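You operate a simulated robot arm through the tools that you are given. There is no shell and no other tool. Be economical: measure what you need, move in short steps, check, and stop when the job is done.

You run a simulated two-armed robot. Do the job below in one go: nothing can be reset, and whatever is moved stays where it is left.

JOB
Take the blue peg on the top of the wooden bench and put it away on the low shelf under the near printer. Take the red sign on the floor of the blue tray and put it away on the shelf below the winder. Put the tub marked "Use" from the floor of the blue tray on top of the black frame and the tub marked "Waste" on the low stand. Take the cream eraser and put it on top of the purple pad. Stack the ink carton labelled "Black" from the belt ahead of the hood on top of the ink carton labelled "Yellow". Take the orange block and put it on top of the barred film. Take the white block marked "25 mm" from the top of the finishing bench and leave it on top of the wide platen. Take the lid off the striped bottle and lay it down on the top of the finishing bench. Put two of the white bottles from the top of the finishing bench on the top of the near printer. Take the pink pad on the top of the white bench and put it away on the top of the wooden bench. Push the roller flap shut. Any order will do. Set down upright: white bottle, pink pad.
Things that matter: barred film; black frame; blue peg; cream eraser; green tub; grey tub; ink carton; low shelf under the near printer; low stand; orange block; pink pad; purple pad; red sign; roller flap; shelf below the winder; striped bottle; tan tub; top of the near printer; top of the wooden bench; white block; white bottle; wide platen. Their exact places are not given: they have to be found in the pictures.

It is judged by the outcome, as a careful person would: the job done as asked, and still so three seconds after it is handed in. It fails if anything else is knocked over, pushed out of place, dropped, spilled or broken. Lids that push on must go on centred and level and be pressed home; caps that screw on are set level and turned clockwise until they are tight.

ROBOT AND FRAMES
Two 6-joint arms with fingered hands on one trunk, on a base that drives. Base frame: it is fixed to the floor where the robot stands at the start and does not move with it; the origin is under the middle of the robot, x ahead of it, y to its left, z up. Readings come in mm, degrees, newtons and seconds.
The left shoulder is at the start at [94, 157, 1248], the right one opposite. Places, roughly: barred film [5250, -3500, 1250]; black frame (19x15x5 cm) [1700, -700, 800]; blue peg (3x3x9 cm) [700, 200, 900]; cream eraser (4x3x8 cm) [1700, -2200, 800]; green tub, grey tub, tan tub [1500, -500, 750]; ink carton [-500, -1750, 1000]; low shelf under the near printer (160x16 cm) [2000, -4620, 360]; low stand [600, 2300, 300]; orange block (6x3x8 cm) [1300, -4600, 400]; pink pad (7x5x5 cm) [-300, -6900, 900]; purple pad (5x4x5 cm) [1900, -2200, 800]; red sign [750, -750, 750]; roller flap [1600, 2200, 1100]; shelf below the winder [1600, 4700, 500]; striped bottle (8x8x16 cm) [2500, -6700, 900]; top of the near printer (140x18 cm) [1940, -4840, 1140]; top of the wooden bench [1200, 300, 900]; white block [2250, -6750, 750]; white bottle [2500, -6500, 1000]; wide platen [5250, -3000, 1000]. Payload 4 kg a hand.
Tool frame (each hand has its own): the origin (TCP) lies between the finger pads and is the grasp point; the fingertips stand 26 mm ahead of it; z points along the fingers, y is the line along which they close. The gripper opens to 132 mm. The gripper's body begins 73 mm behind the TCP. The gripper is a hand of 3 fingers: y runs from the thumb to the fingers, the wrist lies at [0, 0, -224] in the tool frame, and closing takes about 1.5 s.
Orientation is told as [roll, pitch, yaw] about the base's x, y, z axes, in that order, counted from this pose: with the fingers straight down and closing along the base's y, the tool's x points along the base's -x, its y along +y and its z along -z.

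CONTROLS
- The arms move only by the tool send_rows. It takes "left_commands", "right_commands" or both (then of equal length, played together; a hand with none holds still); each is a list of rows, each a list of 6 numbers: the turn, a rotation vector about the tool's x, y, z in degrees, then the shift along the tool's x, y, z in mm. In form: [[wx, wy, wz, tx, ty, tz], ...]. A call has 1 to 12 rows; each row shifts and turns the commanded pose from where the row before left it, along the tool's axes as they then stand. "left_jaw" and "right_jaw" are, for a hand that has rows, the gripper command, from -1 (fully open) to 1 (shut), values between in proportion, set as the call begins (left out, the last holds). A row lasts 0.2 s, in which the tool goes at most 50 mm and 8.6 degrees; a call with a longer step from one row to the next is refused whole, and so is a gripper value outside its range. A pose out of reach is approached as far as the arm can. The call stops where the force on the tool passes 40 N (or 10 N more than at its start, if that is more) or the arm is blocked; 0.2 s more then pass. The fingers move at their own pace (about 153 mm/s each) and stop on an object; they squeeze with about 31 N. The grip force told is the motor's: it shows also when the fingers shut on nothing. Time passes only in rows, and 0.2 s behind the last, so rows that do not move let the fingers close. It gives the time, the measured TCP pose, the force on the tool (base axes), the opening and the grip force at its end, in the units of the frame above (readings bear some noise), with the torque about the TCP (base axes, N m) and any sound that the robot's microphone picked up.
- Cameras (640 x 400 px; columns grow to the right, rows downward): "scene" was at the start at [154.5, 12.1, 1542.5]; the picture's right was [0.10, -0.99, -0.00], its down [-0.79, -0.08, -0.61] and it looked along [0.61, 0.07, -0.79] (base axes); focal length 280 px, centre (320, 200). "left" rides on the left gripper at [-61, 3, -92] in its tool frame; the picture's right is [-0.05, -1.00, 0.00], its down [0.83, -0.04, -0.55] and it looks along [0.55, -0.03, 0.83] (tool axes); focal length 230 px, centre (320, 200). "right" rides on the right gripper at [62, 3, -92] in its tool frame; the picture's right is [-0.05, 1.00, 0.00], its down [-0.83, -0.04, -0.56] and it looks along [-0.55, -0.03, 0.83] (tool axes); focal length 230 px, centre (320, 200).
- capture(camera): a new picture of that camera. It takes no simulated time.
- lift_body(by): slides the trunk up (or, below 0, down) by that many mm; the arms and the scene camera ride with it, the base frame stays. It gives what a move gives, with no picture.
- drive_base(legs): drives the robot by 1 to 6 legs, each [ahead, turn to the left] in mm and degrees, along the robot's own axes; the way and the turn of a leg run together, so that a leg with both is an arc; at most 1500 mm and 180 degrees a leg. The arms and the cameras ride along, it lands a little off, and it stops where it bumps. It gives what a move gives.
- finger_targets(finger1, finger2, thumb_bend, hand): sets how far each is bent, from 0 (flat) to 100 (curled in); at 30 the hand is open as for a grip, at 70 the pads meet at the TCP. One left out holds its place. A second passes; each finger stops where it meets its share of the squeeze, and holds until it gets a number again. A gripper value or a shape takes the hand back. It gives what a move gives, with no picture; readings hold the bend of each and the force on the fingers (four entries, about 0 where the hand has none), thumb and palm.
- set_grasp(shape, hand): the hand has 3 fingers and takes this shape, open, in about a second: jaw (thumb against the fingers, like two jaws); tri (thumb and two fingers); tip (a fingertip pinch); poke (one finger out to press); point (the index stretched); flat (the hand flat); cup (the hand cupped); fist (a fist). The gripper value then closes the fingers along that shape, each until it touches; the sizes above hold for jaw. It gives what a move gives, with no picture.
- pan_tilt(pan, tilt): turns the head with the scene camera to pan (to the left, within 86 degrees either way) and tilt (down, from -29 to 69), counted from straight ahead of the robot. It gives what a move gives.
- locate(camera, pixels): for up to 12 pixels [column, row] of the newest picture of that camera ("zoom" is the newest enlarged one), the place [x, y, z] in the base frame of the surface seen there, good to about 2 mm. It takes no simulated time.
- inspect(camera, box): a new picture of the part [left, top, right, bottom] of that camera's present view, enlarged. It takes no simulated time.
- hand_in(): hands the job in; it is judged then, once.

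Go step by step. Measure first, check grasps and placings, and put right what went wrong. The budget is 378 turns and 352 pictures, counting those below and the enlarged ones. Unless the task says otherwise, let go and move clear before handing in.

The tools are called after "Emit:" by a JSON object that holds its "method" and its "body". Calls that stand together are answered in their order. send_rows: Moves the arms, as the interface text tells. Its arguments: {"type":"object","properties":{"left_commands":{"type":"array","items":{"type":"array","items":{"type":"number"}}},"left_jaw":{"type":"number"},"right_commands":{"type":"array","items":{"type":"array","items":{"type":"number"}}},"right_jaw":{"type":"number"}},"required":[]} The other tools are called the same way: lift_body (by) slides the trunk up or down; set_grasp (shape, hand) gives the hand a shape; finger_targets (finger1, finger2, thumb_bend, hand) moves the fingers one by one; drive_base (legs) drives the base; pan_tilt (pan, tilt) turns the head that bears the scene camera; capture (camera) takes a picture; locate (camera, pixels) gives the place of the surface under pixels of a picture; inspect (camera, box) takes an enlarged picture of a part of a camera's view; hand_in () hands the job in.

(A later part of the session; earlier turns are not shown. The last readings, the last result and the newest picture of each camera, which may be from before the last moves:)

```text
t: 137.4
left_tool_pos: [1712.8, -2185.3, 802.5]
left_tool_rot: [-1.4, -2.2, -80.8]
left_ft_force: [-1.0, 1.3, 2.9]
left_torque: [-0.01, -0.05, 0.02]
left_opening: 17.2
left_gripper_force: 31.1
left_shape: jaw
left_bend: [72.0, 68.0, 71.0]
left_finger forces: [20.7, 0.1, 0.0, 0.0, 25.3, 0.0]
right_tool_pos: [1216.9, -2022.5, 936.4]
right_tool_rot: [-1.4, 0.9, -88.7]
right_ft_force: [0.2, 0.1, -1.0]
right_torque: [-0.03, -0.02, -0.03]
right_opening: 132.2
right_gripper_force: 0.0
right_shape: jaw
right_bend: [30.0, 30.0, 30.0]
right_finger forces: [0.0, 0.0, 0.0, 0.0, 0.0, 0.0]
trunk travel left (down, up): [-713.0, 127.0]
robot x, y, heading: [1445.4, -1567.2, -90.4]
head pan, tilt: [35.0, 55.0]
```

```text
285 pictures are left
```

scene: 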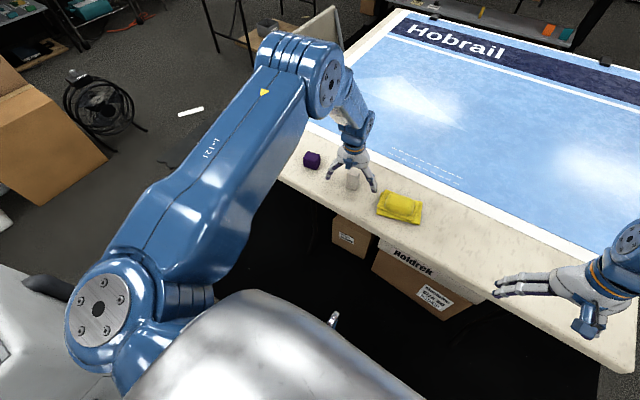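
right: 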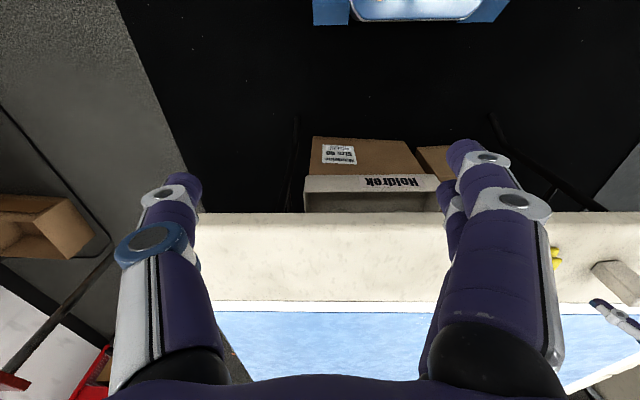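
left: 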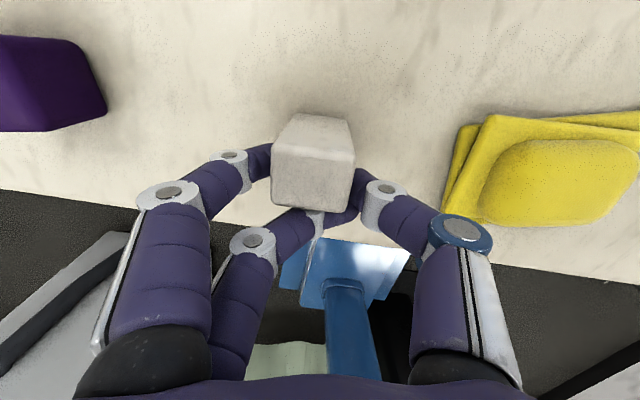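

Only one finger and the thumb hold it, since the arm slid back 11 mm. I open, drive 18 mm further, and check again before closing.

Emit:
{"method": "send_rows", "body": {"left_commands": [[0, 0, 0, 0, 0, 0], [0, 0, 0, 0, 0, 0], [0, 0, 0, 0, 0, 0], [0, 0, 0, 0, 0, 0], [0, 0, 0, 0, 0, 0]], "left_jaw": -0.4}}

Emit:
{"method": "drive_base", "body": {"legs": [[18, 0]]}}

Emit:
{"method": "send_rows", "body": {"left_commands": [[0, 0, 0, 0, 0, 0], [0, 0, 0, 0, 0, 0], [0, 0, 0, 0, 0, 0], [0, 0, 0, 0, 0, 0], [0, 0, 0, 0, 0, 0]]}}

Emit:
{"method": "capture", "body": {"camera": "left"}}

```text
t: 138.6
left_tool_pos: [1712.5, -2184.7, 803.7]
left_tool_rot: [-1.4, -2.2, -80.9]
left_ft_force: [0.6, -0.5, -0.2]
left_torque: [-0.01, -0.07, 0.01]
left_opening: 92.3
left_gripper_force: 0.1
left_shape: jaw
left_bend: [68.0, 68.0, 64.0]
left_finger forces: [0.0, 0.0, 0.0, 0.0, 0.0, 0.1]
right_tool_pos: [1216.2, -2021.5, 935.7]
right_tool_rot: [-1.6, 1.0, -88.7]
right_ft_force: [-0.1, -0.4, 0.2]
right_torque: [-0.04, 0.0, 0.02]
right_opening: 132.0
right_gripper_force: 0.0
right_shape: jaw
right_bend: [30.0, 30.0, 30.0]
right_finger forces: [0.0, 0.1, 0.0, 0.0, 0.0, 0.0]
trunk travel left (down, up): [-713.0, 127.0]
robot x, y, heading: [1442.6, -1568.0, -90.5]
head pan, tilt: [35.0, 55.0]
```

```text
t: 139.3
left_tool_pos: [1712.3, -2200.3, 804.7]
left_tool_rot: [-1.5, -2.4, -80.8]
left_ft_force: [0.0, 0.7, -0.6]
left_torque: [-0.02, 0.0, -0.01]
left_opening: 91.6
left_gripper_force: 0.0
left_shape: jaw
left_bend: [68.0, 68.0, 64.0]
left_finger forces: [0.0, 0.0, 0.0, 0.0, 0.0, 0.0]
right_tool_pos: [1216.4, -2037.6, 938.2]
right_tool_rot: [-1.5, 0.8, -88.8]
right_ft_force: [-0.4, -0.9, 0.7]
right_torque: [-0.05, 0.05, 0.01]
right_opening: 131.8
right_gripper_force: 0.1
right_shape: jaw
right_bend: [30.0, 30.0, 30.0]
right_finger forces: [0.0, 0.0, 0.0, 0.0, 0.1, 0.0]
trunk travel left (down, up): [-713.0, 127.0]
robot x, y, heading: [1442.5, -1587.4, -90.6]
head pan, tilt: [35.0, 55.0]
```

```text
t: 140.5
left_tool_pos: [1712.0, -2190.1, 812.7]
left_tool_rot: [-1.8, -3.2, -80.8]
left_ft_force: [0.6, -0.3, 0.0]
left_torque: [0.03, 0.02, 0.04]
left_opening: 92.2
left_gripper_force: 0.0
left_shape: jaw
left_bend: [68.0, 68.0, 64.0]
left_finger forces: [0.0, 0.0, 0.0, 0.0, 0.1, 0.0]
right_tool_pos: [1216.1, -2023.7, 946.0]
right_tool_rot: [-1.5, 0.1, -88.7]
right_ft_force: [0.5, 0.3, 0.2]
right_torque: [0.01, -0.02, 0.03]
right_opening: 132.0
right_gripper_force: 0.2
right_shape: jaw
right_bend: [30.0, 30.0, 30.0]
right_finger forces: [0.0, 0.1, 0.1, 0.0, 0.1, 0.1]
trunk travel left (down, up): [-713.0, 127.0]
robot x, y, heading: [1445.1, -1586.7, -90.6]
head pan, tilt: [35.0, 55.0]
```

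```text
284 pictures are left
```

left: 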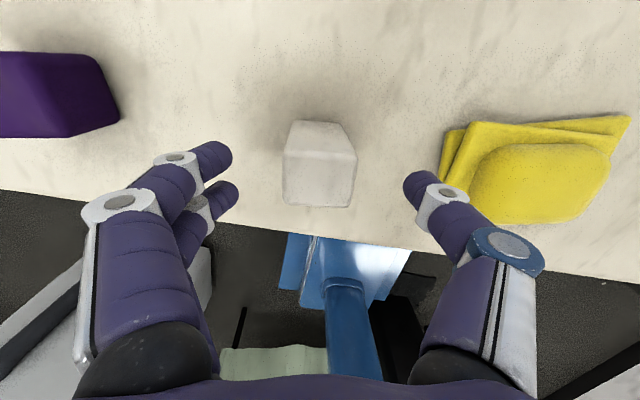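

Emit:
{"method": "pan_tilt", "body": {"pan": 0, "tilt": 20}}

Emit:
{"method": "capture", "body": {"camera": "scene"}}

```text
t: 141.6
left_tool_pos: [1712.0, -2190.9, 814.4]
left_tool_rot: [-1.8, -3.2, -80.8]
left_ft_force: [-0.6, -0.3, -0.1]
left_torque: [-0.03, 0.02, -0.02]
left_opening: 92.0
left_gripper_force: 0.1
left_shape: jaw
left_bend: [68.0, 68.0, 64.0]
left_finger forces: [0.0, 0.0, 0.0, 0.1, 0.1, 0.0]
right_tool_pos: [1218.0, -2024.0, 944.6]
right_tool_rot: [-1.5, -0.1, -88.8]
right_ft_force: [0.1, 0.7, -0.1]
right_torque: [0.03, 0.0, 0.03]
right_opening: 131.8
right_gripper_force: 0.0
right_shape: jaw
right_bend: [30.0, 30.0, 30.0]
right_finger forces: [0.1, 0.0, 0.0, 0.1, 0.0, 0.0]
trunk travel left (down, up): [-713.0, 127.0]
robot x, y, heading: [1442.2, -1587.0, -90.8]
head pan, tilt: [0.0, 20.0]
```

```text
283 pictures are left
```

scene: 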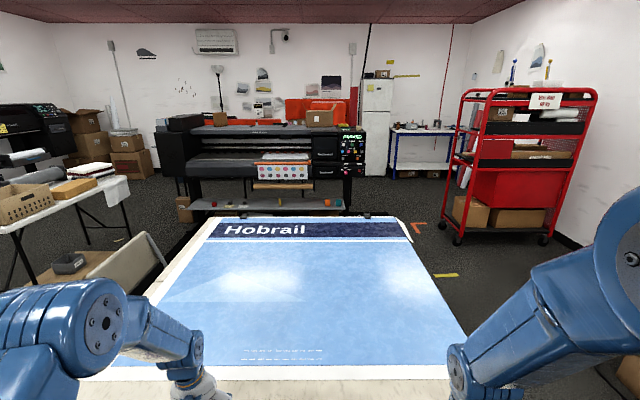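

The camera isn't leaning; only the arms creep back. I lower 25 mm with a slight forward shift and close at once.

Emit:
{"method": "send_rows", "body": {"left_commands": [[0, 1, 0, 0, 0, 8], [0, 1, 0, 0, 0, 8], [0, 1, 0, -3, 0, 8], [0, 0, 0, -3, 0, 3], [0, 0, 0, -2, 0, 0]]}}

Emit:
{"method": "send_rows", "body": {"left_commands": [[0, 0, 0, 0, 0, 0], [0, 0, 0, 0, 0, 0], [0, 0, 0, 0, 0, 0], [0, 0, 0, 0, 0, 0], [0, 0, 0, 0, 0, 0], [0, 0, 0, 0, 0, 0]], "left_jaw": 1}}

Emit:
{"method": "capture", "body": {"camera": "left"}}

```text
t: 142.8
left_tool_pos: [1713.8, -2199.4, 786.3]
left_tool_rot: [-1.8, -0.2, -80.9]
left_ft_force: [0.2, -0.3, 0.5]
left_torque: [-0.03, 0.05, -0.02]
left_opening: 92.4
left_gripper_force: 0.1
left_shape: jaw
left_bend: [68.0, 68.0, 64.0]
left_finger forces: [0.0, 0.0, 0.0, 0.0, 0.0, 0.0]
right_tool_pos: [1216.4, -2024.4, 944.7]
right_tool_rot: [-1.5, -0.1, -88.7]
right_ft_force: [-0.7, 0.2, -0.4]
right_torque: [-0.04, 0.01, 0.0]
right_opening: 132.0
right_gripper_force: 0.0
right_shape: jaw
right_bend: [30.0, 30.0, 30.0]
right_finger forces: [0.0, 0.0, 0.1, 0.1, 0.1, 0.0]
trunk travel left (down, up): [-713.0, 127.0]
robot x, y, heading: [1446.3, -1584.8, -90.8]
head pan, tilt: [0.0, 20.0]
```

```text
t: 144.2
left_tool_pos: [1712.6, -2200.1, 787.8]
left_tool_rot: [-1.9, -0.2, -80.9]
left_ft_force: [0.2, -0.2, -0.7]
left_torque: [-0.03, 0.01, -0.01]
left_opening: 29.8
left_gripper_force: 30.7
left_shape: jaw
left_bend: [73.0, 73.0, 70.0]
left_finger forces: [14.1, 14.1, 0.0, 0.0, 28.0, 0.1]
right_tool_pos: [1215.4, -2023.8, 944.4]
right_tool_rot: [-1.5, 0.0, -88.8]
right_ft_force: [0.5, -0.1, 0.9]
right_torque: [-0.02, 0.0, 0.0]
right_opening: 131.9
right_gripper_force: 0.0
right_shape: jaw
right_bend: [30.0, 30.0, 30.0]
right_finger forces: [0.1, 0.0, 0.1, 0.0, 0.0, 0.0]
trunk travel left (down, up): [-713.0, 127.0]
robot x, y, heading: [1442.8, -1590.4, -90.9]
head pan, tilt: [0.0, 20.0]
```

```text
282 pictures are left
```

left: 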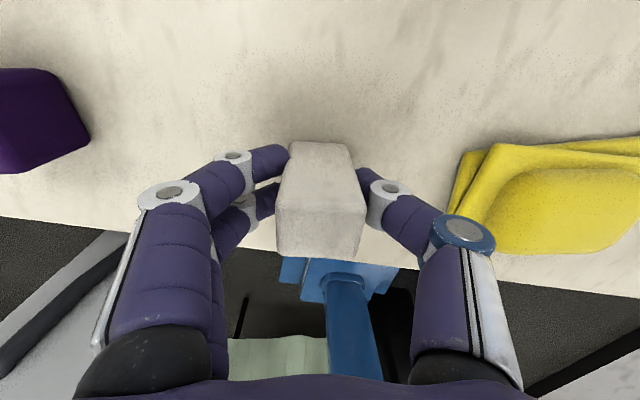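

Good grip (both fingers 14 N). I lift 65 mm and move over to the pad.

Emit:
{"method": "send_rows", "body": {"left_commands": [[0, 0, 0, 0, 0, -15], [0, 0, 0, 0, 0, -25], [0, 0, 0, 0, 0, -25], [0, 0, 0, 0, 0, 0]]}}

Emit:
{"method": "send_rows", "body": {"left_commands": [[0, 0, 0, -3, 20, 0], [0, 0, 0, -3, 20, 0], [0, 0, 0, -3, 20, 0], [0, 0, 0, -3, 20, 0], [0, 0, 0, -3, 20, 0], [0, 0, 0, -3, 20, 0], [0, 0, 0, -3, 20, 0], [0, 0, 0, -3, 15, 0]]}}

Emit:
{"method": "capture", "body": {"camera": "left"}}

```text
t: 145.2
left_tool_pos: [1714.4, -2199.8, 852.6]
left_tool_rot: [-1.7, -0.1, -80.8]
left_ft_force: [-0.4, -0.6, -0.6]
left_torque: [-0.01, -0.02, 0.0]
left_opening: 30.2
left_gripper_force: 31.1
left_shape: jaw
left_bend: [73.0, 73.0, 70.0]
left_finger forces: [13.9, 14.0, 0.0, 0.0, 28.0, 0.0]
right_tool_pos: [1215.7, -2024.1, 944.1]
right_tool_rot: [-1.5, 0.0, -88.8]
right_ft_force: [-0.9, 0.6, 0.8]
right_torque: [0.04, 0.0, -0.01]
right_opening: 132.1
right_gripper_force: 0.0
right_shape: jaw
right_bend: [30.0, 30.0, 30.0]
right_finger forces: [0.0, 0.0, 0.1, 0.0, 0.0, 0.0]
trunk travel left (down, up): [-713.0, 127.0]
robot x, y, heading: [1447.5, -1584.4, -90.8]
head pan, tilt: [0.0, 20.0]
```

```text
t: 146.9
left_tool_pos: [1870.4, -2199.6, 847.3]
left_tool_rot: [-1.9, -0.4, -81.1]
left_ft_force: [0.1, -0.2, 0.2]
left_torque: [-0.02, 0.01, 0.02]
left_opening: 30.0
left_gripper_force: 31.0
left_shape: jaw
left_bend: [73.0, 73.0, 70.0]
left_finger forces: [13.9, 14.1, 0.0, 0.1, 28.1, 0.1]
right_tool_pos: [1216.5, -2023.3, 944.7]
right_tool_rot: [-1.4, -0.1, -88.8]
right_ft_force: [-0.5, 1.1, -0.2]
right_torque: [0.05, 0.04, -0.03]
right_opening: 132.2
right_gripper_force: 0.1
right_shape: jaw
right_bend: [30.0, 30.0, 30.0]
right_finger forces: [0.0, 0.1, 0.1, 0.1, 0.0, 0.0]
trunk travel left (down, up): [-713.0, 127.0]
robot x, y, heading: [1443.0, -1589.2, -90.7]
head pan, tilt: [0.0, 20.0]
```

```text
281 pictures are left
```

left: 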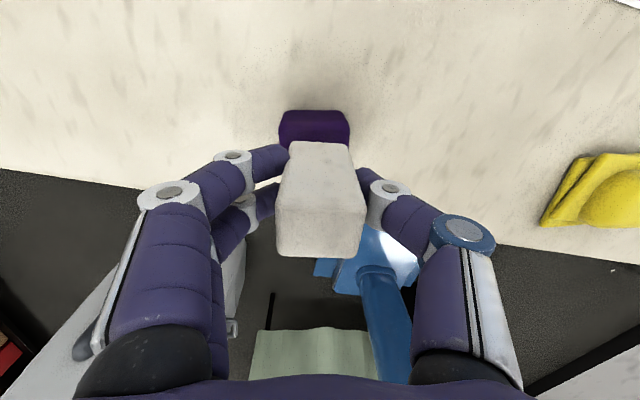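

Above the pad. I lower gently to contact.

Emit:
{"method": "send_rows", "body": {"left_commands": [[0, 0, 0, 0, 0, 5], [0, 0, 0, 0, 0, 4], [0, 0, 0, 0, 0, 2], [0, 0, 0, 0, 0, 0]]}}

Emit:
{"method": "pan_tilt", "body": {"pan": 35, "tilt": 50}}

Emit:
{"method": "inspect", "body": {"camera": "scene", "box": [220, 120, 400, 240]}}

```text
t: 147.9
left_tool_pos: [1869.4, -2199.8, 836.1]
left_tool_rot: [-2.0, -0.2, -81.1]
left_ft_force: [0.5, 0.0, -0.6]
left_torque: [-0.03, 0.0, -0.01]
left_opening: 29.8
left_gripper_force: 30.7
left_shape: jaw
left_bend: [73.0, 73.0, 70.0]
left_finger forces: [14.0, 14.0, 0.0, 0.0, 28.0, 0.0]
right_tool_pos: [1217.2, -2023.5, 944.6]
right_tool_rot: [-1.5, -0.2, -88.7]
right_ft_force: [0.2, -0.7, 0.9]
right_torque: [-0.02, 0.0, -0.04]
right_opening: 131.7
right_gripper_force: 0.1
right_shape: jaw
right_bend: [30.0, 30.0, 30.0]
right_finger forces: [0.1, 0.0, 0.0, 0.0, 0.1, 0.1]
trunk travel left (down, up): [-713.0, 127.0]
robot x, y, heading: [1444.5, -1585.5, -90.6]
head pan, tilt: [0.0, 20.0]
```

```text
t: 149.0
left_tool_pos: [1869.6, -2199.4, 835.8]
left_tool_rot: [-1.9, -0.2, -81.2]
left_ft_force: [0.1, 0.6, -1.2]
left_torque: [0.03, 0.0, 0.01]
left_opening: 30.2
left_gripper_force: 30.9
left_shape: jaw
left_bend: [73.0, 73.0, 70.0]
left_finger forces: [14.1, 14.1, 0.0, 0.0, 27.9, 0.0]
right_tool_pos: [1216.1, -2023.2, 944.8]
right_tool_rot: [-1.5, -0.1, -88.7]
right_ft_force: [-0.4, -1.2, 0.3]
right_torque: [0.0, 0.01, -0.02]
right_opening: 132.1
right_gripper_force: 0.1
right_shape: jaw
right_bend: [30.0, 30.0, 30.0]
right_finger forces: [0.0, 0.1, 0.0, 0.0, 0.0, 0.0]
trunk travel left (down, up): [-713.0, 127.0]
robot x, y, heading: [1443.5, -1586.3, -90.5]
head pan, tilt: [35.0, 50.0]
```

```text
3.33 times, centred on (310, 180) of scene
```

zoom: 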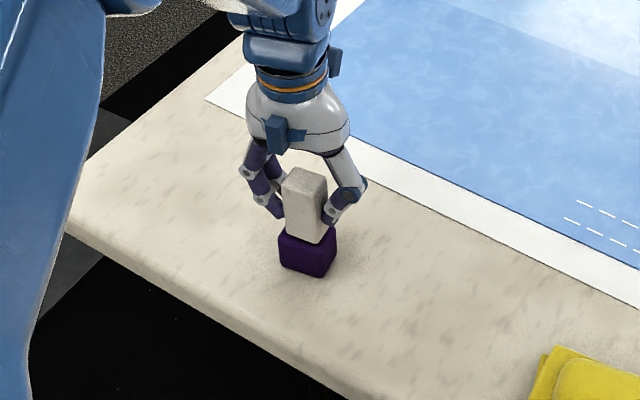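

Emit:
{"method": "send_rows", "body": {"left_commands": [[0, 0, 0, 0, 0, 2], [0, 0, 0, 0, 0, 1], [0, 0, 0, 0, 0, 0]]}}

```text
t: 149.8
left_tool_pos: [1869.3, -2197.0, 833.7]
left_tool_rot: [-1.9, -0.1, -81.2]
left_ft_force: [0.8, -0.6, -1.1]
left_torque: [0.02, 0.02, 0.03]
left_opening: 30.0
left_gripper_force: 31.2
left_shape: jaw
left_bend: [73.0, 73.0, 70.0]
left_finger forces: [13.9, 14.0, 0.0, 0.0, 28.1, 0.0]
right_tool_pos: [1215.6, -2023.8, 944.3]
right_tool_rot: [-1.5, -0.1, -88.8]
right_ft_force: [-0.6, -0.4, 0.2]
right_torque: [0.05, 0.0, 0.03]
right_opening: 131.9
right_gripper_force: 0.1
right_shape: jaw
right_bend: [30.0, 30.0, 30.0]
right_finger forces: [0.1, 0.0, 0.0, 0.1, 0.1, 0.1]
trunk travel left (down, up): [-713.0, 127.0]
robot x, y, heading: [1438.3, -1585.5, -90.9]
head pan, tilt: [35.0, 50.0]
```

Emit:
{"method": "send_rows", "body": {"left_commands": [[0, 0, 0, 0, 0, 1.5], [0, 0, 0, 0, 0, 1.5], [0, 0, 0, 0, 0, 0]]}}

```text
t: 150.6
left_tool_pos: [1869.1, -2200.1, 831.2]
left_tool_rot: [-1.9, -0.3, -81.1]
left_ft_force: [1.1, 0.4, 6.1]
left_torque: [0.03, -0.1, 0.02]
left_opening: 30.2
left_gripper_force: 31.2
left_shape: jaw
left_bend: [73.0, 73.0, 70.0]
left_finger forces: [14.7, 15.1, 0.0, 0.1, 29.3, 0.0]
right_tool_pos: [1215.8, -2022.2, 944.4]
right_tool_rot: [-1.6, 0.0, -88.7]
right_ft_force: [0.2, -0.2, -0.5]
right_torque: [-0.01, -0.02, 0.0]
right_opening: 131.8
right_gripper_force: 0.0
right_shape: jaw
right_bend: [30.0, 30.0, 30.0]
right_finger forces: [0.0, 0.1, 0.1, 0.1, 0.1, 0.1]
trunk travel left (down, up): [-713.0, 127.0]
robot x, y, heading: [1443.2, -1586.5, -90.6]
head pan, tilt: [35.0, 50.0]
```

Contact (6 N). I open partly, rise and check.

Emit:
{"method": "send_rows", "body": {"left_commands": [[0, 0, 0, 0, 0, 0], [0, 0, 0, 0, 0, 0], [0, 0, 0, 0, 0, 0], [0, 0, 0, 0, 0, 0]], "left_jaw": -0.3}}

Emit:
{"method": "send_rows", "body": {"left_commands": [[0, 0, 0, 0, 0, -10], [0, 0, 0, 0, 0, -20], [0, 0, 0, 0, 0, -30], [0, 0, 0, 0, 0, -30], [0, 0, 0, 0, 0, -30]]}}

Emit:
{"method": "inspect", "body": {"camera": "scene", "box": [220, 120, 400, 240]}}

```text
t: 151.6
left_tool_pos: [1870.0, -2200.4, 830.0]
left_tool_rot: [-1.8, -0.1, -81.2]
left_ft_force: [-0.4, 0.2, 0.7]
left_torque: [-0.01, 0.02, -0.01]
left_opening: 85.3
left_gripper_force: 0.0
left_shape: jaw
left_bend: [70.0, 70.0, 68.0]
left_finger forces: [0.1, 0.0, 0.0, 0.0, 0.1, 0.1]
right_tool_pos: [1217.3, -2022.6, 943.6]
right_tool_rot: [-1.5, -0.2, -88.7]
right_ft_force: [0.2, 0.9, 0.5]
right_torque: [0.0, 0.0, -0.01]
right_opening: 132.0
right_gripper_force: 0.0
right_shape: jaw
right_bend: [30.0, 30.0, 30.0]
right_finger forces: [0.0, 0.0, 0.1, 0.0, 0.0, 0.0]
trunk travel left (down, up): [-713.0, 127.0]
robot x, y, heading: [1444.9, -1583.9, -90.5]
head pan, tilt: [35.0, 50.0]
```

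```text
t: 152.8
left_tool_pos: [1873.1, -2199.6, 950.8]
left_tool_rot: [-1.9, -0.3, -81.0]
left_ft_force: [0.2, -0.2, -0.3]
left_torque: [-0.03, -0.03, -0.03]
left_opening: 85.3
left_gripper_force: 0.1
left_shape: jaw
left_bend: [70.0, 70.0, 68.0]
left_finger forces: [0.1, 0.0, 0.0, 0.1, 0.0, 0.0]
right_tool_pos: [1215.5, -2022.8, 946.0]
right_tool_rot: [-1.5, -0.1, -88.8]
right_ft_force: [-1.3, 0.5, 0.7]
right_torque: [-0.04, -0.01, 0.02]
right_opening: 132.0
right_gripper_force: 0.1
right_shape: jaw
right_bend: [30.0, 30.0, 30.0]
right_finger forces: [0.0, 0.0, 0.0, 0.0, 0.1, 0.0]
trunk travel left (down, up): [-713.0, 127.0]
robot x, y, heading: [1444.4, -1585.0, -90.7]
head pan, tilt: [35.0, 50.0]
```

```text
3.33 times, centred on (310, 180) of scene
```

zoom: 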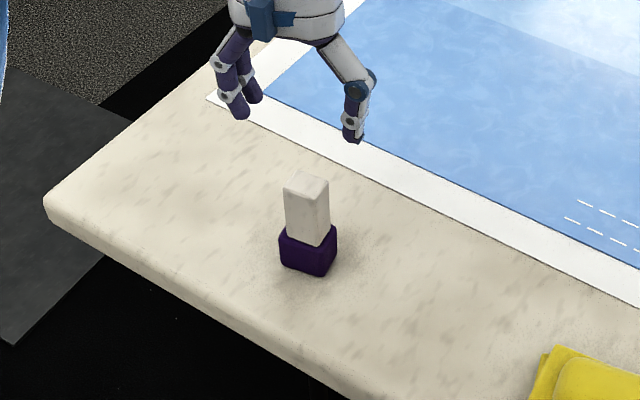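

Eraser rests well on the pad. I bring the left hand to a carry pose, raise the trunk, and turn to face the tray.

Emit:
{"method": "send_rows", "body": {"left_commands": [[1, 0, 2, 11, -25, 0], [1, 0, 2, 11, -25, 0], [0, 0, 2, 11, -25, 0], [0, 0, 2, 11, -25, 0], [0, 0, 0, 11, -25, 0], [0, 0, 0, 11, -25, 0], [0, 0, 0, 11, -25, 0], [0, 0, 0, 11, -25, 0]]}}

Emit:
{"method": "lift_body", "body": {"by": 120}}

Emit:
{"method": "drive_base", "body": {"legs": [[0, 90], [0, 90]]}}

```text
t: 154.6
left_tool_pos: [1667.9, -2120.6, 962.2]
left_tool_rot: [-3.6, -0.7, -88.9]
left_ft_force: [0.2, -0.5, -0.4]
left_torque: [0.03, -0.03, -0.03]
left_opening: 85.7
left_gripper_force: 0.1
left_shape: jaw
left_bend: [70.0, 70.0, 68.0]
left_finger forces: [0.0, 0.0, 0.1, 0.0, 0.1, 0.0]
right_tool_pos: [1214.5, -2022.3, 944.2]
right_tool_rot: [-1.3, -0.1, -88.7]
right_ft_force: [-0.4, 0.0, 1.1]
right_torque: [0.02, 0.0, -0.02]
right_opening: 131.8
right_gripper_force: 0.0
right_shape: jaw
right_bend: [30.0, 30.0, 30.0]
right_finger forces: [0.0, 0.0, 0.1, 0.0, 0.0, 0.1]
trunk travel left (down, up): [-713.0, 127.0]
robot x, y, heading: [1441.8, -1588.1, -90.5]
head pan, tilt: [35.0, 50.0]
```

```text
t: 156.1
left_tool_pos: [1669.9, -2121.5, 1081.1]
left_tool_rot: [-3.7, -0.5, -88.9]
left_ft_force: [-0.4, -0.6, -0.2]
left_torque: [0.0, 0.0, -0.03]
left_opening: 85.4
left_gripper_force: 0.1
left_shape: jaw
left_bend: [70.0, 70.0, 68.0]
left_finger forces: [0.0, 0.0, 0.1, 0.1, 0.0, 0.0]
right_tool_pos: [1217.3, -2024.2, 1063.7]
right_tool_rot: [-1.6, -0.1, -88.7]
right_ft_force: [0.8, -0.4, -0.9]
right_torque: [-0.01, 0.01, 0.0]
right_opening: 132.0
right_gripper_force: 0.1
right_shape: jaw
right_bend: [30.0, 30.0, 30.0]
right_finger forces: [0.0, 0.0, 0.0, 0.0, 0.0, 0.0]
trunk travel left (down, up): [-833.0, 7.0]
robot x, y, heading: [1446.1, -1589.7, -90.6]
head pan, tilt: [35.0, 50.0]
```

```text
t: 159.6
left_tool_pos: [1988.3, -1525.9, 1099.4]
left_tool_rot: [-3.9, -2.8, -16.6]
left_ft_force: [-0.6, 0.7, -0.4]
left_torque: [-0.05, 0.03, 0.0]
left_opening: 85.6
left_gripper_force: 0.1
left_shape: jaw
left_bend: [70.0, 70.0, 68.0]
left_finger forces: [0.0, 0.0, 0.1, 0.0, 0.0, 0.0]
right_tool_pos: [1758.9, -1931.3, 1079.3]
right_tool_rot: [-1.7, -2.1, -16.4]
right_ft_force: [-0.4, 0.4, -0.8]
right_torque: [-0.01, 0.03, 0.02]
right_opening: 132.1
right_gripper_force: 0.2
right_shape: jaw
right_bend: [30.0, 30.0, 30.0]
right_finger forces: [0.0, 0.0, 0.0, 0.0, 0.1, 0.0]
trunk travel left (down, up): [-833.0, 7.0]
robot x, y, heading: [1440.8, -1595.5, -18.3]
head pan, tilt: [35.0, 50.0]
stopped in leg 1: the robot was blocked; the commanded pose is now the measured one
```

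Emit:
{"method": "capture", "body": {"camera": "scene"}}

Emit:
{"method": "capture", "body": {"camera": "left"}}

Emit:
{"method": "capture", "body": {"camera": "right"}}

```text
278 pictures are left
```

scene: 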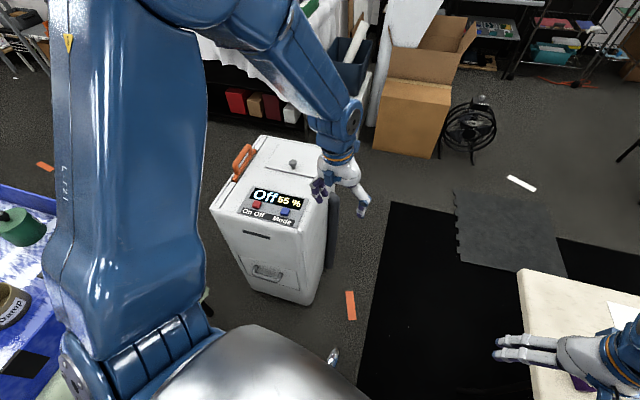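

```text
277 pictures are left
```

left: 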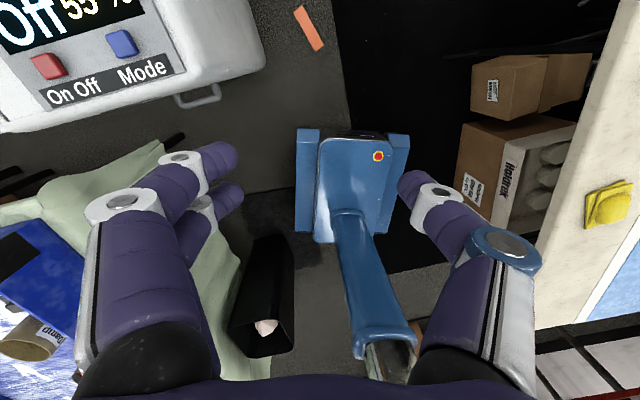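

```text
276 pictures are left
```

right: 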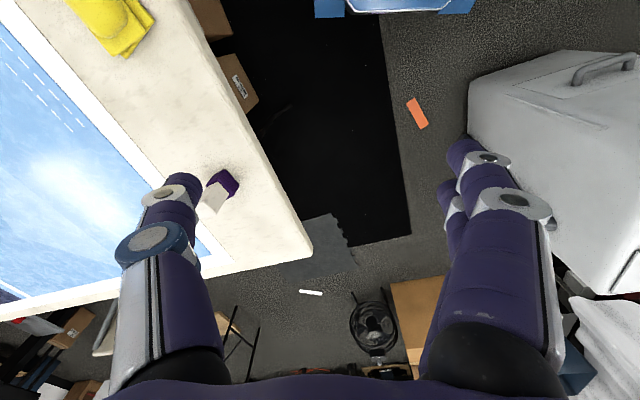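

Emit:
{"method": "locate", "body": {"camera": "scene", "pixels": [[250, 195], [293, 165], [240, 160], [262, 270], [300, 210], [20, 225], [10, 300], [330, 195]]}}

Emit:
{"method": "drive_base", "body": {"legs": [[0, 35], [0, 35], [0, 38]]}}

Emit:
{"method": "pan_tilt", "body": {"pan": 0, "tilt": 45}}

Emit:
{"method": "capture", "body": {"camera": "scene"}}

```text
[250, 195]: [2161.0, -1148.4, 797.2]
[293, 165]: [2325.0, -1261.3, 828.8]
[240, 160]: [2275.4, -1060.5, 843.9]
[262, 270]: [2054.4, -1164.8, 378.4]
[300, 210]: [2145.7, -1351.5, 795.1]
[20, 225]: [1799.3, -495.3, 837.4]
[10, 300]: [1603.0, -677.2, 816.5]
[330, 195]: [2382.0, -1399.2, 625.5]
```

```text
t: 162.3
left_tool_pos: [1792.6, -1222.8, 1117.1]
left_tool_rot: [-4.1, -4.8, 21.2]
left_ft_force: [0.1, 0.0, -1.1]
left_torque: [0.07, 0.02, -0.02]
left_opening: 86.2
left_gripper_force: 0.1
left_shape: jaw
left_bend: [70.0, 70.0, 68.0]
left_finger forces: [0.0, 0.0, 0.0, 0.0, 0.0, 0.0]
right_tool_pos: [1862.9, -1685.7, 1092.2]
right_tool_rot: [-1.8, -4.2, 21.5]
right_ft_force: [1.0, -0.2, -0.7]
right_torque: [-0.01, -0.01, 0.0]
right_opening: 132.1
right_gripper_force: 0.1
right_shape: jaw
right_bend: [30.0, 30.0, 30.0]
right_finger forces: [0.0, 0.1, 0.0, 0.1, 0.0, 0.1]
trunk travel left (down, up): [-833.0, 7.0]
robot x, y, heading: [1441.7, -1606.9, 19.7]
head pan, tilt: [35.0, 50.0]
stopped in leg 2: the robot was blocked; the commanded pose is now the measured one
```

```text
t: 163.3
left_tool_pos: [1791.0, -1221.5, 1116.4]
left_tool_rot: [-4.0, -4.8, 21.3]
left_ft_force: [-0.3, -0.1, 1.2]
left_torque: [-0.01, 0.04, 0.03]
left_opening: 86.0
left_gripper_force: 0.1
left_shape: jaw
left_bend: [70.0, 70.0, 68.0]
left_finger forces: [0.1, 0.1, 0.1, 0.0, 0.0, 0.0]
right_tool_pos: [1864.1, -1685.2, 1093.9]
right_tool_rot: [-1.8, -4.1, 21.7]
right_ft_force: [-0.5, 0.3, 0.1]
right_torque: [0.04, 0.03, 0.02]
right_opening: 132.1
right_gripper_force: 0.1
right_shape: jaw
right_bend: [30.0, 30.0, 30.0]
right_finger forces: [0.1, 0.0, 0.0, 0.0, 0.1, 0.1]
trunk travel left (down, up): [-833.0, 7.0]
robot x, y, heading: [1442.4, -1603.5, 19.7]
head pan, tilt: [0.0, 45.0]
```

```text
275 pictures are left
```

scene: 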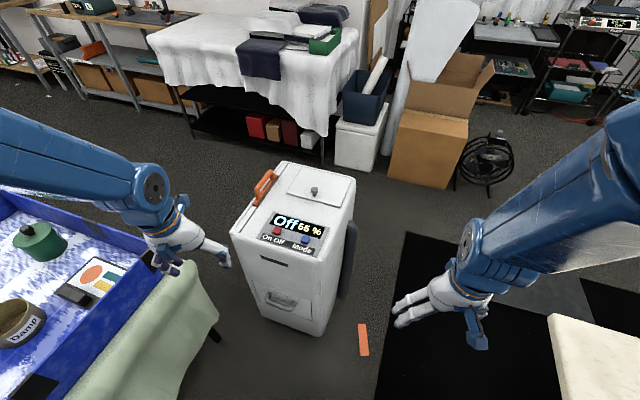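

The body reacts as if unsteady with the trunk at full height. I lower the trunk by 100 and try turning again.

Emit:
{"method": "lift_body", "body": {"by": -100}}

Emit:
{"method": "send_rows", "body": {"left_commands": [[0, 2, 0, 0, 0, 0], [0, 2, 0, 0, 0, 0]], "right_commands": [[0, 2, 0, -20, 0, 0], [0, 2, 0, -20, 0, 0]]}}

Emit:
{"method": "drive_base", "body": {"legs": [[0, 35], [0, 35]]}}

```text
t: 164.6
left_tool_pos: [1792.0, -1220.8, 1017.1]
left_tool_rot: [-4.1, -4.9, 21.3]
left_ft_force: [0.5, -0.5, 0.6]
left_torque: [0.03, 0.03, 0.0]
left_opening: 86.1
left_gripper_force: 0.0
left_shape: jaw
left_bend: [70.0, 70.0, 68.0]
left_finger forces: [0.0, 0.0, 0.0, 0.0, 0.0, 0.1]
right_tool_pos: [1862.1, -1684.1, 994.0]
right_tool_rot: [-1.8, -4.2, 21.6]
right_ft_force: [0.0, -0.3, 0.9]
right_torque: [0.02, -0.01, 0.0]
right_opening: 132.1
right_gripper_force: 0.0
right_shape: jaw
right_bend: [30.0, 30.0, 30.0]
right_finger forces: [0.0, 0.0, 0.0, 0.0, 0.0, 0.0]
trunk travel left (down, up): [-733.0, 107.0]
robot x, y, heading: [1446.3, -1603.2, 20.1]
head pan, tilt: [0.0, 45.0]
```

```text
t: 165.2
left_tool_pos: [1791.9, -1220.7, 1015.5]
left_tool_rot: [-4.1, -0.8, 21.0]
left_ft_force: [-0.6, 0.7, 0.6]
left_torque: [0.02, -0.01, 0.03]
left_opening: 86.3
left_gripper_force: 0.1
left_shape: jaw
left_bend: [70.0, 70.0, 68.0]
left_finger forces: [0.0, 0.0, 0.0, 0.0, 0.0, 0.0]
right_tool_pos: [1900.0, -1666.3, 993.3]
right_tool_rot: [-2.0, -0.1, 21.4]
right_ft_force: [0.6, 0.4, 0.9]
right_torque: [-0.02, -0.01, 0.04]
right_opening: 132.3
right_gripper_force: 0.1
right_shape: jaw
right_bend: [30.0, 30.0, 30.0]
right_finger forces: [0.0, 0.0, 0.0, 0.1, 0.0, 0.0]
trunk travel left (down, up): [-733.0, 107.0]
robot x, y, heading: [1443.3, -1603.4, 19.9]
head pan, tilt: [0.0, 45.0]
```

```text
t: 168.9
left_tool_pos: [1251.3, -1156.3, 1031.7]
left_tool_rot: [-4.1, -3.1, 85.0]
left_ft_force: [0.4, 0.5, 0.8]
left_torque: [0.03, -0.01, 0.01]
left_opening: 86.1
left_gripper_force: 0.0
left_shape: jaw
left_bend: [70.0, 70.0, 68.0]
left_finger forces: [0.0, 0.1, 0.0, 0.0, 0.0, 0.0]
right_tool_pos: [1702.1, -1253.3, 1009.3]
right_tool_rot: [-2.0, -2.4, 85.6]
right_ft_force: [-0.3, -0.1, -0.3]
right_torque: [-0.02, 0.02, -0.03]
right_opening: 132.2
right_gripper_force: 0.0
right_shape: jaw
right_bend: [30.0, 30.0, 30.0]
right_finger forces: [0.1, 0.0, 0.0, 0.1, 0.1, 0.1]
trunk travel left (down, up): [-733.0, 107.0]
robot x, y, heading: [1453.2, -1600.9, 84.1]
head pan, tilt: [0.0, 45.0]
stopped in leg 2: the robot was blocked; the commanded pose is now the measured one
```

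I've turned to 84°. I look at the tray.

Emit:
{"method": "capture", "body": {"camera": "scene"}}

```text
274 pictures are left
```

scene: 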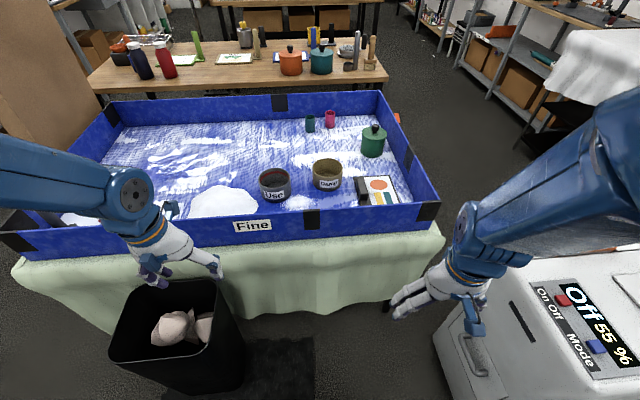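

Emit:
{"method": "inspect", "body": {"camera": "scene", "box": [230, 90, 450, 240]}}

Emit:
{"method": "locate", "body": {"camera": "scene", "pixels": [[275, 172], [275, 192], [327, 163], [327, 180], [374, 128], [373, 150], [362, 183], [380, 190], [320, 222], [398, 205], [365, 198], [388, 178]]}}

```text
2.67 times, centred on (340, 165) of scene
```

zoom: 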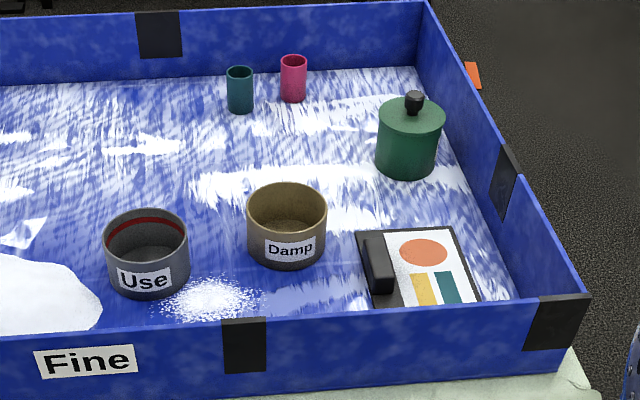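

```text
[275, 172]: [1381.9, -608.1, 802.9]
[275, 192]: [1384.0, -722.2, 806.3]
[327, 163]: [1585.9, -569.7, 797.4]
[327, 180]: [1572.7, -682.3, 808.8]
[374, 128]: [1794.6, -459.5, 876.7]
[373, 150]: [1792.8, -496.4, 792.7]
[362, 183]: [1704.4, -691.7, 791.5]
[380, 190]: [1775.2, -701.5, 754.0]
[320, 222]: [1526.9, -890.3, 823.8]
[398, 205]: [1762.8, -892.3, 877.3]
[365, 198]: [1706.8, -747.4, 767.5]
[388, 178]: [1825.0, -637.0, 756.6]
```

Emit:
{"method": "locate", "body": {"camera": "zoom", "pixels": [[104, 235], [189, 240], [146, 209], [143, 262], [248, 210], [327, 212], [378, 262], [358, 232], [450, 230], [480, 300], [378, 115], [444, 120]]}}

Emit:
{"method": "locate", "body": {"camera": "scene", "pixels": [[110, 350], [243, 350], [210, 285], [195, 390], [120, 300]]}}

```text
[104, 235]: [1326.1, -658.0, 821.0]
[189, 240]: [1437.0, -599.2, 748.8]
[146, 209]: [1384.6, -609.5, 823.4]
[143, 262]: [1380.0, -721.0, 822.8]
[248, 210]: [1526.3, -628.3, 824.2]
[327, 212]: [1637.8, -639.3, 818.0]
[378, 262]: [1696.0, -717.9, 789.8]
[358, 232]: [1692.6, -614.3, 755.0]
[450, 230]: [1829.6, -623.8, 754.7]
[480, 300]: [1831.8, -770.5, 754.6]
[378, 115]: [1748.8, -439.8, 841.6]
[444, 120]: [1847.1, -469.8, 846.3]
```

```text
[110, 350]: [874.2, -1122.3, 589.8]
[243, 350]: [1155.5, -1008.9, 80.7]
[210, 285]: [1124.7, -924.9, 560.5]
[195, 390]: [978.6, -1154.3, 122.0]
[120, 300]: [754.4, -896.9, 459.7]
```

Use tub (grey, Ø≈114, rim 823) at (1382,-665); frame flat part x≈1722–1835, y≈-614…-800; green tub at ≈(1797,-485). I level the arms, turn left 14° and go 275 ahead.

Emit:
{"method": "send_rows", "body": {"left_commands": [[-2, 1.5, 0, 0, 0, 0], [-2, 1.5, 0, 0, 0, 0]], "right_commands": [[-1, 1.2, 0, 0, 0, 0], [-1, 1.2, 0, 0, 0, 0]]}}

Emit:
{"method": "drive_base", "body": {"legs": [[0, 14], [275, 0]]}}

Emit:
{"method": "capture", "body": {"camera": "scene"}}

```text
t: 169.5
left_tool_pos: [1251.2, -1155.8, 1032.2]
left_tool_rot: [-0.1, 0.0, 85.0]
left_ft_force: [0.2, 0.7, 0.5]
left_torque: [-0.02, -0.01, 0.0]
left_opening: 86.0
left_gripper_force: 0.0
left_shape: jaw
left_bend: [70.0, 70.0, 68.0]
left_finger forces: [0.0, 0.0, 0.1, 0.0, 0.1, 0.0]
right_tool_pos: [1701.1, -1253.2, 1007.9]
right_tool_rot: [0.0, 0.0, 85.6]
right_ft_force: [-0.7, -0.7, 0.0]
right_torque: [0.0, 0.0, -0.01]
right_opening: 132.0
right_gripper_force: 0.0
right_shape: jaw
right_bend: [30.0, 30.0, 30.0]
right_finger forces: [0.1, 0.0, 0.0, 0.1, 0.0, 0.0]
trunk travel left (down, up): [-733.0, 107.0]
robot x, y, heading: [1450.9, -1602.4, 84.0]
head pan, tilt: [0.0, 45.0]
```

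```text
t: 172.0
left_tool_pos: [1128.3, -1071.4, 1045.5]
left_tool_rot: [-0.1, -1.9, 99.2]
left_ft_force: [-1.1, -0.6, -0.1]
left_torque: [-0.01, 0.0, -0.01]
left_opening: 86.0
left_gripper_force: 0.0
left_shape: jaw
left_bend: [70.0, 70.0, 68.0]
left_finger forces: [0.1, 0.0, 0.1, 0.0, 0.0, 0.0]
right_tool_pos: [1588.2, -1051.8, 1019.5]
right_tool_rot: [0.0, -1.9, 99.8]
right_ft_force: [0.2, 0.2, 0.3]
right_torque: [0.01, -0.01, 0.01]
right_opening: 132.1
right_gripper_force: 0.0
right_shape: jaw
right_bend: [30.0, 30.0, 30.0]
right_finger forces: [0.1, 0.1, 0.0, 0.0, 0.0, 0.1]
trunk travel left (down, up): [-733.0, 107.0]
robot x, y, heading: [1427.4, -1420.4, 99.0]
head pan, tilt: [0.0, 45.0]
stopped in leg 2: the robot was blocked; the commanded pose is now the measured one
```

```text
272 pictures are left
```

scene: 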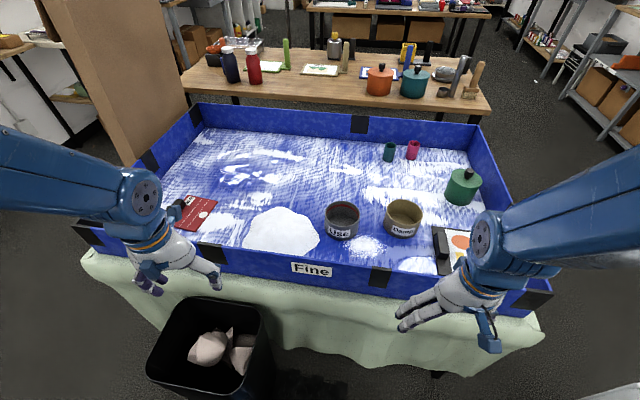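

Emit:
{"method": "send_rows", "body": {"left_commands": [[0, 1.9, 0, -10, 0, 5]], "right_commands": [[0, 1.9, 0, -10, 0, 5]]}}

Emit:
{"method": "drive_base", "body": {"legs": [[95, 0]]}}

Emit:
{"method": "pan_tilt", "body": {"pan": -10, "tilt": 50}}

Emit:
{"method": "capture", "body": {"camera": "scene"}}

```text
t: 172.4
left_tool_pos: [1127.0, -1057.6, 1038.2]
left_tool_rot: [-0.1, 0.3, 99.1]
left_ft_force: [-0.3, -0.3, -0.4]
left_torque: [0.0, 0.03, 0.0]
left_opening: 85.9
left_gripper_force: 0.0
left_shape: jaw
left_bend: [70.0, 70.0, 68.0]
left_finger forces: [0.0, 0.1, 0.0, 0.1, 0.0, 0.0]
right_tool_pos: [1584.8, -1038.8, 1012.2]
right_tool_rot: [0.0, 0.4, 99.7]
right_ft_force: [0.1, 0.2, -0.9]
right_torque: [-0.02, 0.02, -0.03]
right_opening: 131.8
right_gripper_force: 0.0
right_shape: jaw
right_bend: [30.0, 30.0, 30.0]
right_finger forces: [0.0, 0.0, 0.0, 0.0, 0.0, 0.1]
trunk travel left (down, up): [-733.0, 107.0]
robot x, y, heading: [1424.6, -1418.9, 99.2]
head pan, tilt: [0.0, 45.0]
```

```text
t: 173.0
left_tool_pos: [1135.8, -1099.1, 1038.7]
left_tool_rot: [-0.1, 1.0, 99.0]
left_ft_force: [-0.6, -0.3, 0.6]
left_torque: [-0.02, 0.0, 0.01]
left_opening: 85.9
left_gripper_force: 0.1
left_shape: jaw
left_bend: [70.0, 70.0, 68.0]
left_finger forces: [0.0, 0.1, 0.0, 0.0, 0.1, 0.1]
right_tool_pos: [1591.5, -1060.5, 1010.5]
right_tool_rot: [0.1, 0.3, 100.0]
right_ft_force: [0.6, -0.6, 0.2]
right_torque: [0.02, 0.0, 0.05]
right_opening: 132.0
right_gripper_force: 0.1
right_shape: jaw
right_bend: [30.0, 30.0, 30.0]
right_finger forces: [0.0, 0.0, 0.0, 0.0, 0.1, 0.0]
trunk travel left (down, up): [-733.0, 107.0]
robot x, y, heading: [1426.0, -1421.5, 99.1]
head pan, tilt: [0.0, 45.0]
stopped in leg 1: the robot was blocked; the commanded pose is now the measured one
```

```text
t: 173.8
left_tool_pos: [1133.1, -1097.0, 1037.4]
left_tool_rot: [-0.1, 0.9, 99.2]
left_ft_force: [-0.1, 0.8, -0.3]
left_torque: [0.0, 0.01, 0.03]
left_opening: 85.7
left_gripper_force: 0.1
left_shape: jaw
left_bend: [70.0, 70.0, 68.0]
left_finger forces: [0.1, 0.0, 0.0, 0.0, 0.1, 0.1]
right_tool_pos: [1590.0, -1060.0, 1011.5]
right_tool_rot: [0.0, 0.3, 99.9]
right_ft_force: [0.3, -0.4, -0.5]
right_torque: [-0.01, -0.01, 0.02]
right_opening: 131.7
right_gripper_force: 0.1
right_shape: jaw
right_bend: [30.0, 30.0, 30.0]
right_finger forces: [0.0, 0.0, 0.0, 0.1, 0.0, 0.0]
trunk travel left (down, up): [-733.0, 107.0]
robot x, y, heading: [1425.2, -1421.4, 99.4]
head pan, tilt: [-10.0, 50.0]
```

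```text
271 pictures are left
```

scene: 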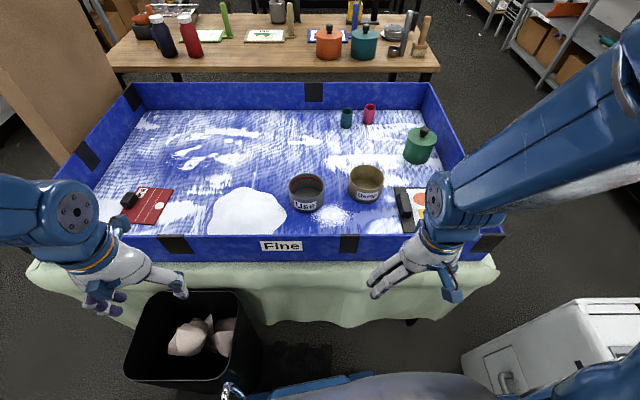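

Emit:
{"method": "locate", "body": {"camera": "scene", "pixels": [[300, 360], [333, 350], [265, 350], [325, 385], [240, 385], [380, 380], [240, 295], [225, 390], [128, 370]]}}

Emit:
{"method": "inspect", "body": {"camera": "scene", "box": [120, 280, 480, 400]}}

```text
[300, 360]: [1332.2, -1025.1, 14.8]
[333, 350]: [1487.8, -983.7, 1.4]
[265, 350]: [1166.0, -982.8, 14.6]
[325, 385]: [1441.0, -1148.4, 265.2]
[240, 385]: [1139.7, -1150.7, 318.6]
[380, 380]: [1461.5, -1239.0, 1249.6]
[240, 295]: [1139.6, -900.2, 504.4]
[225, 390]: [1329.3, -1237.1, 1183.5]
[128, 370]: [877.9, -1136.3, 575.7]
```

```text
1.78 times, centred on (300, 340) of scene
```

zoom: 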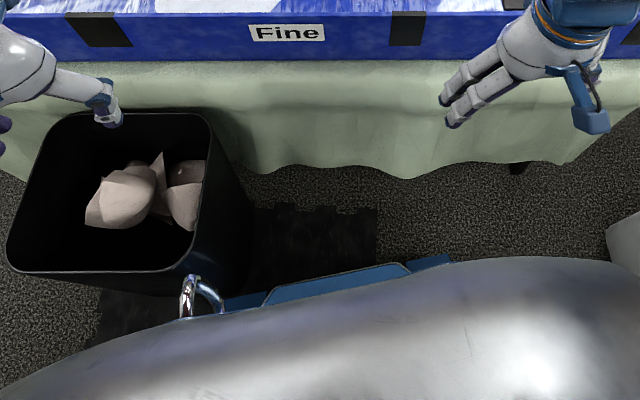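

A 15 mm thick mat under the bin (x<1480) and the big black mat explain the blocking and leaning. I back off and go around to x≈1720 between the mats.

Emit:
{"method": "drive_base", "body": {"legs": [[-80, 0], [0, -61], [350, 0], [0, 38]]}}

Emit:
{"method": "capture", "body": {"camera": "scene"}}

```text
t: 175.9
left_tool_pos: [1234.7, -1131.6, 1024.1]
left_tool_rot: [-0.2, 3.6, 84.9]
left_ft_force: [0.9, -1.6, -0.5]
left_torque: [0.06, 0.02, 0.01]
left_opening: 85.7
left_gripper_force: 0.0
left_shape: jaw
left_bend: [70.0, 70.0, 68.0]
left_finger forces: [0.0, 0.0, 0.0, 0.1, 0.0, 0.0]
right_tool_pos: [1687.2, -1178.3, 1008.2]
right_tool_rot: [0.0, 1.3, 85.2]
right_ft_force: [1.2, 1.2, 0.1]
right_torque: [-0.05, 0.04, 0.0]
right_opening: 132.0
right_gripper_force: 0.0
right_shape: jaw
right_bend: [30.0, 30.0, 30.0]
right_finger forces: [0.1, 0.0, 0.0, 0.0, 0.0, 0.1]
trunk travel left (down, up): [-733.0, 107.0]
robot x, y, heading: [1441.1, -1495.5, 86.2]
head pan, tilt: [-10.0, 50.0]
stopped in leg 2: the robot was blocked; the commanded pose is now the measured one
```

```text
269 pictures are left
```

scene: 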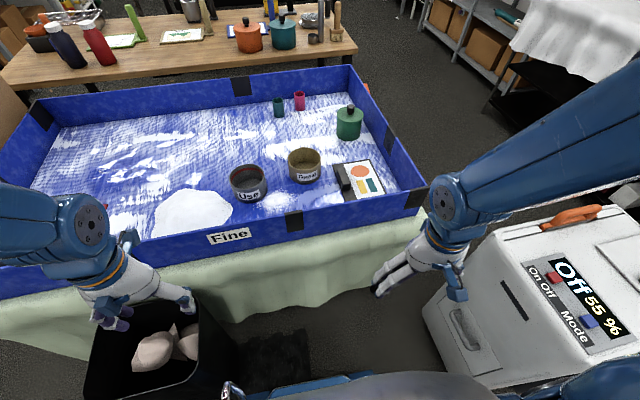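

Emit:
{"method": "drive_base", "body": {"legs": [[0, -45]]}}

Emit:
{"method": "pan_tilt", "body": {"pan": -80, "tilt": 60}}

Emit:
{"method": "capture", "body": {"camera": "scene"}}

Emit:
{"method": "capture", "body": {"camera": "right"}}

```text
t: 178.5
left_tool_pos: [1554.1, -1093.6, 1030.9]
left_tool_rot: [-0.3, 1.5, 39.6]
left_ft_force: [0.1, -0.5, 0.2]
left_torque: [-0.01, -0.01, 0.0]
left_opening: 85.9
left_gripper_force: 0.1
left_shape: jaw
left_bend: [70.0, 70.0, 68.0]
left_finger forces: [0.1, 0.0, 0.1, 0.0, 0.1, 0.1]
right_tool_pos: [1830.4, -1455.9, 1011.9]
right_tool_rot: [-0.1, 1.8, 40.1]
right_ft_force: [0.0, 0.8, -0.8]
right_torque: [0.03, 0.02, 0.03]
right_opening: 132.0
right_gripper_force: 0.2
right_shape: jaw
right_bend: [30.0, 30.0, 30.0]
right_finger forces: [0.1, 0.0, 0.1, 0.1, 0.0, 0.0]
trunk travel left (down, up): [-733.0, 107.0]
robot x, y, heading: [1434.2, -1495.1, 41.1]
head pan, tilt: [-10.0, 50.0]
```

```text
t: 179.9
left_tool_pos: [1532.4, -1113.2, 1019.0]
left_tool_rot: [-0.3, 4.5, 39.7]
left_ft_force: [-0.3, 0.1, 0.3]
left_torque: [0.02, -0.02, -0.02]
left_opening: 85.6
left_gripper_force: 0.1
left_shape: jaw
left_bend: [70.0, 70.0, 68.0]
left_finger forces: [0.1, 0.1, 0.1, 0.1, 0.0, 0.0]
right_tool_pos: [1833.2, -1454.2, 1010.4]
right_tool_rot: [-0.1, 1.0, 39.9]
right_ft_force: [-0.8, 0.1, 0.1]
right_torque: [0.02, 0.01, 0.0]
right_opening: 131.8
right_gripper_force: 0.1
right_shape: jaw
right_bend: [30.0, 30.0, 30.0]
right_finger forces: [0.0, 0.1, 0.0, 0.0, 0.0, 0.0]
trunk travel left (down, up): [-733.0, 107.0]
robot x, y, heading: [1436.2, -1492.9, 41.1]
head pan, tilt: [-80.0, 60.0]
```

```text
268 pictures are left
```

scene: 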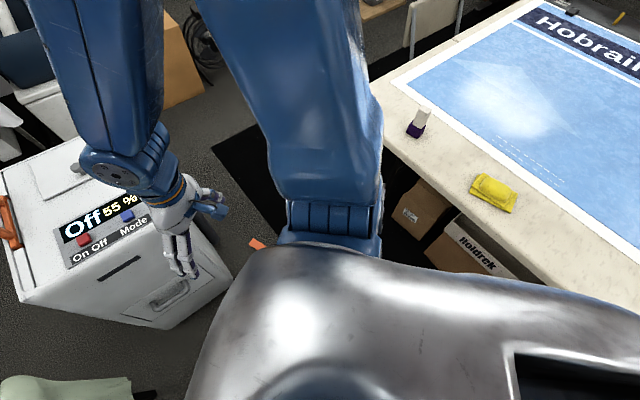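

```text
267 pictures are left
```

right: 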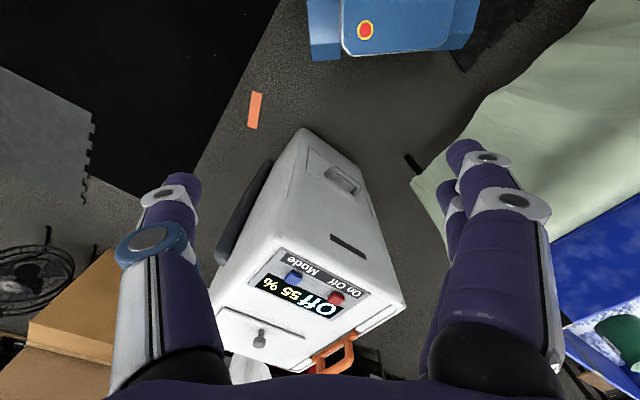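

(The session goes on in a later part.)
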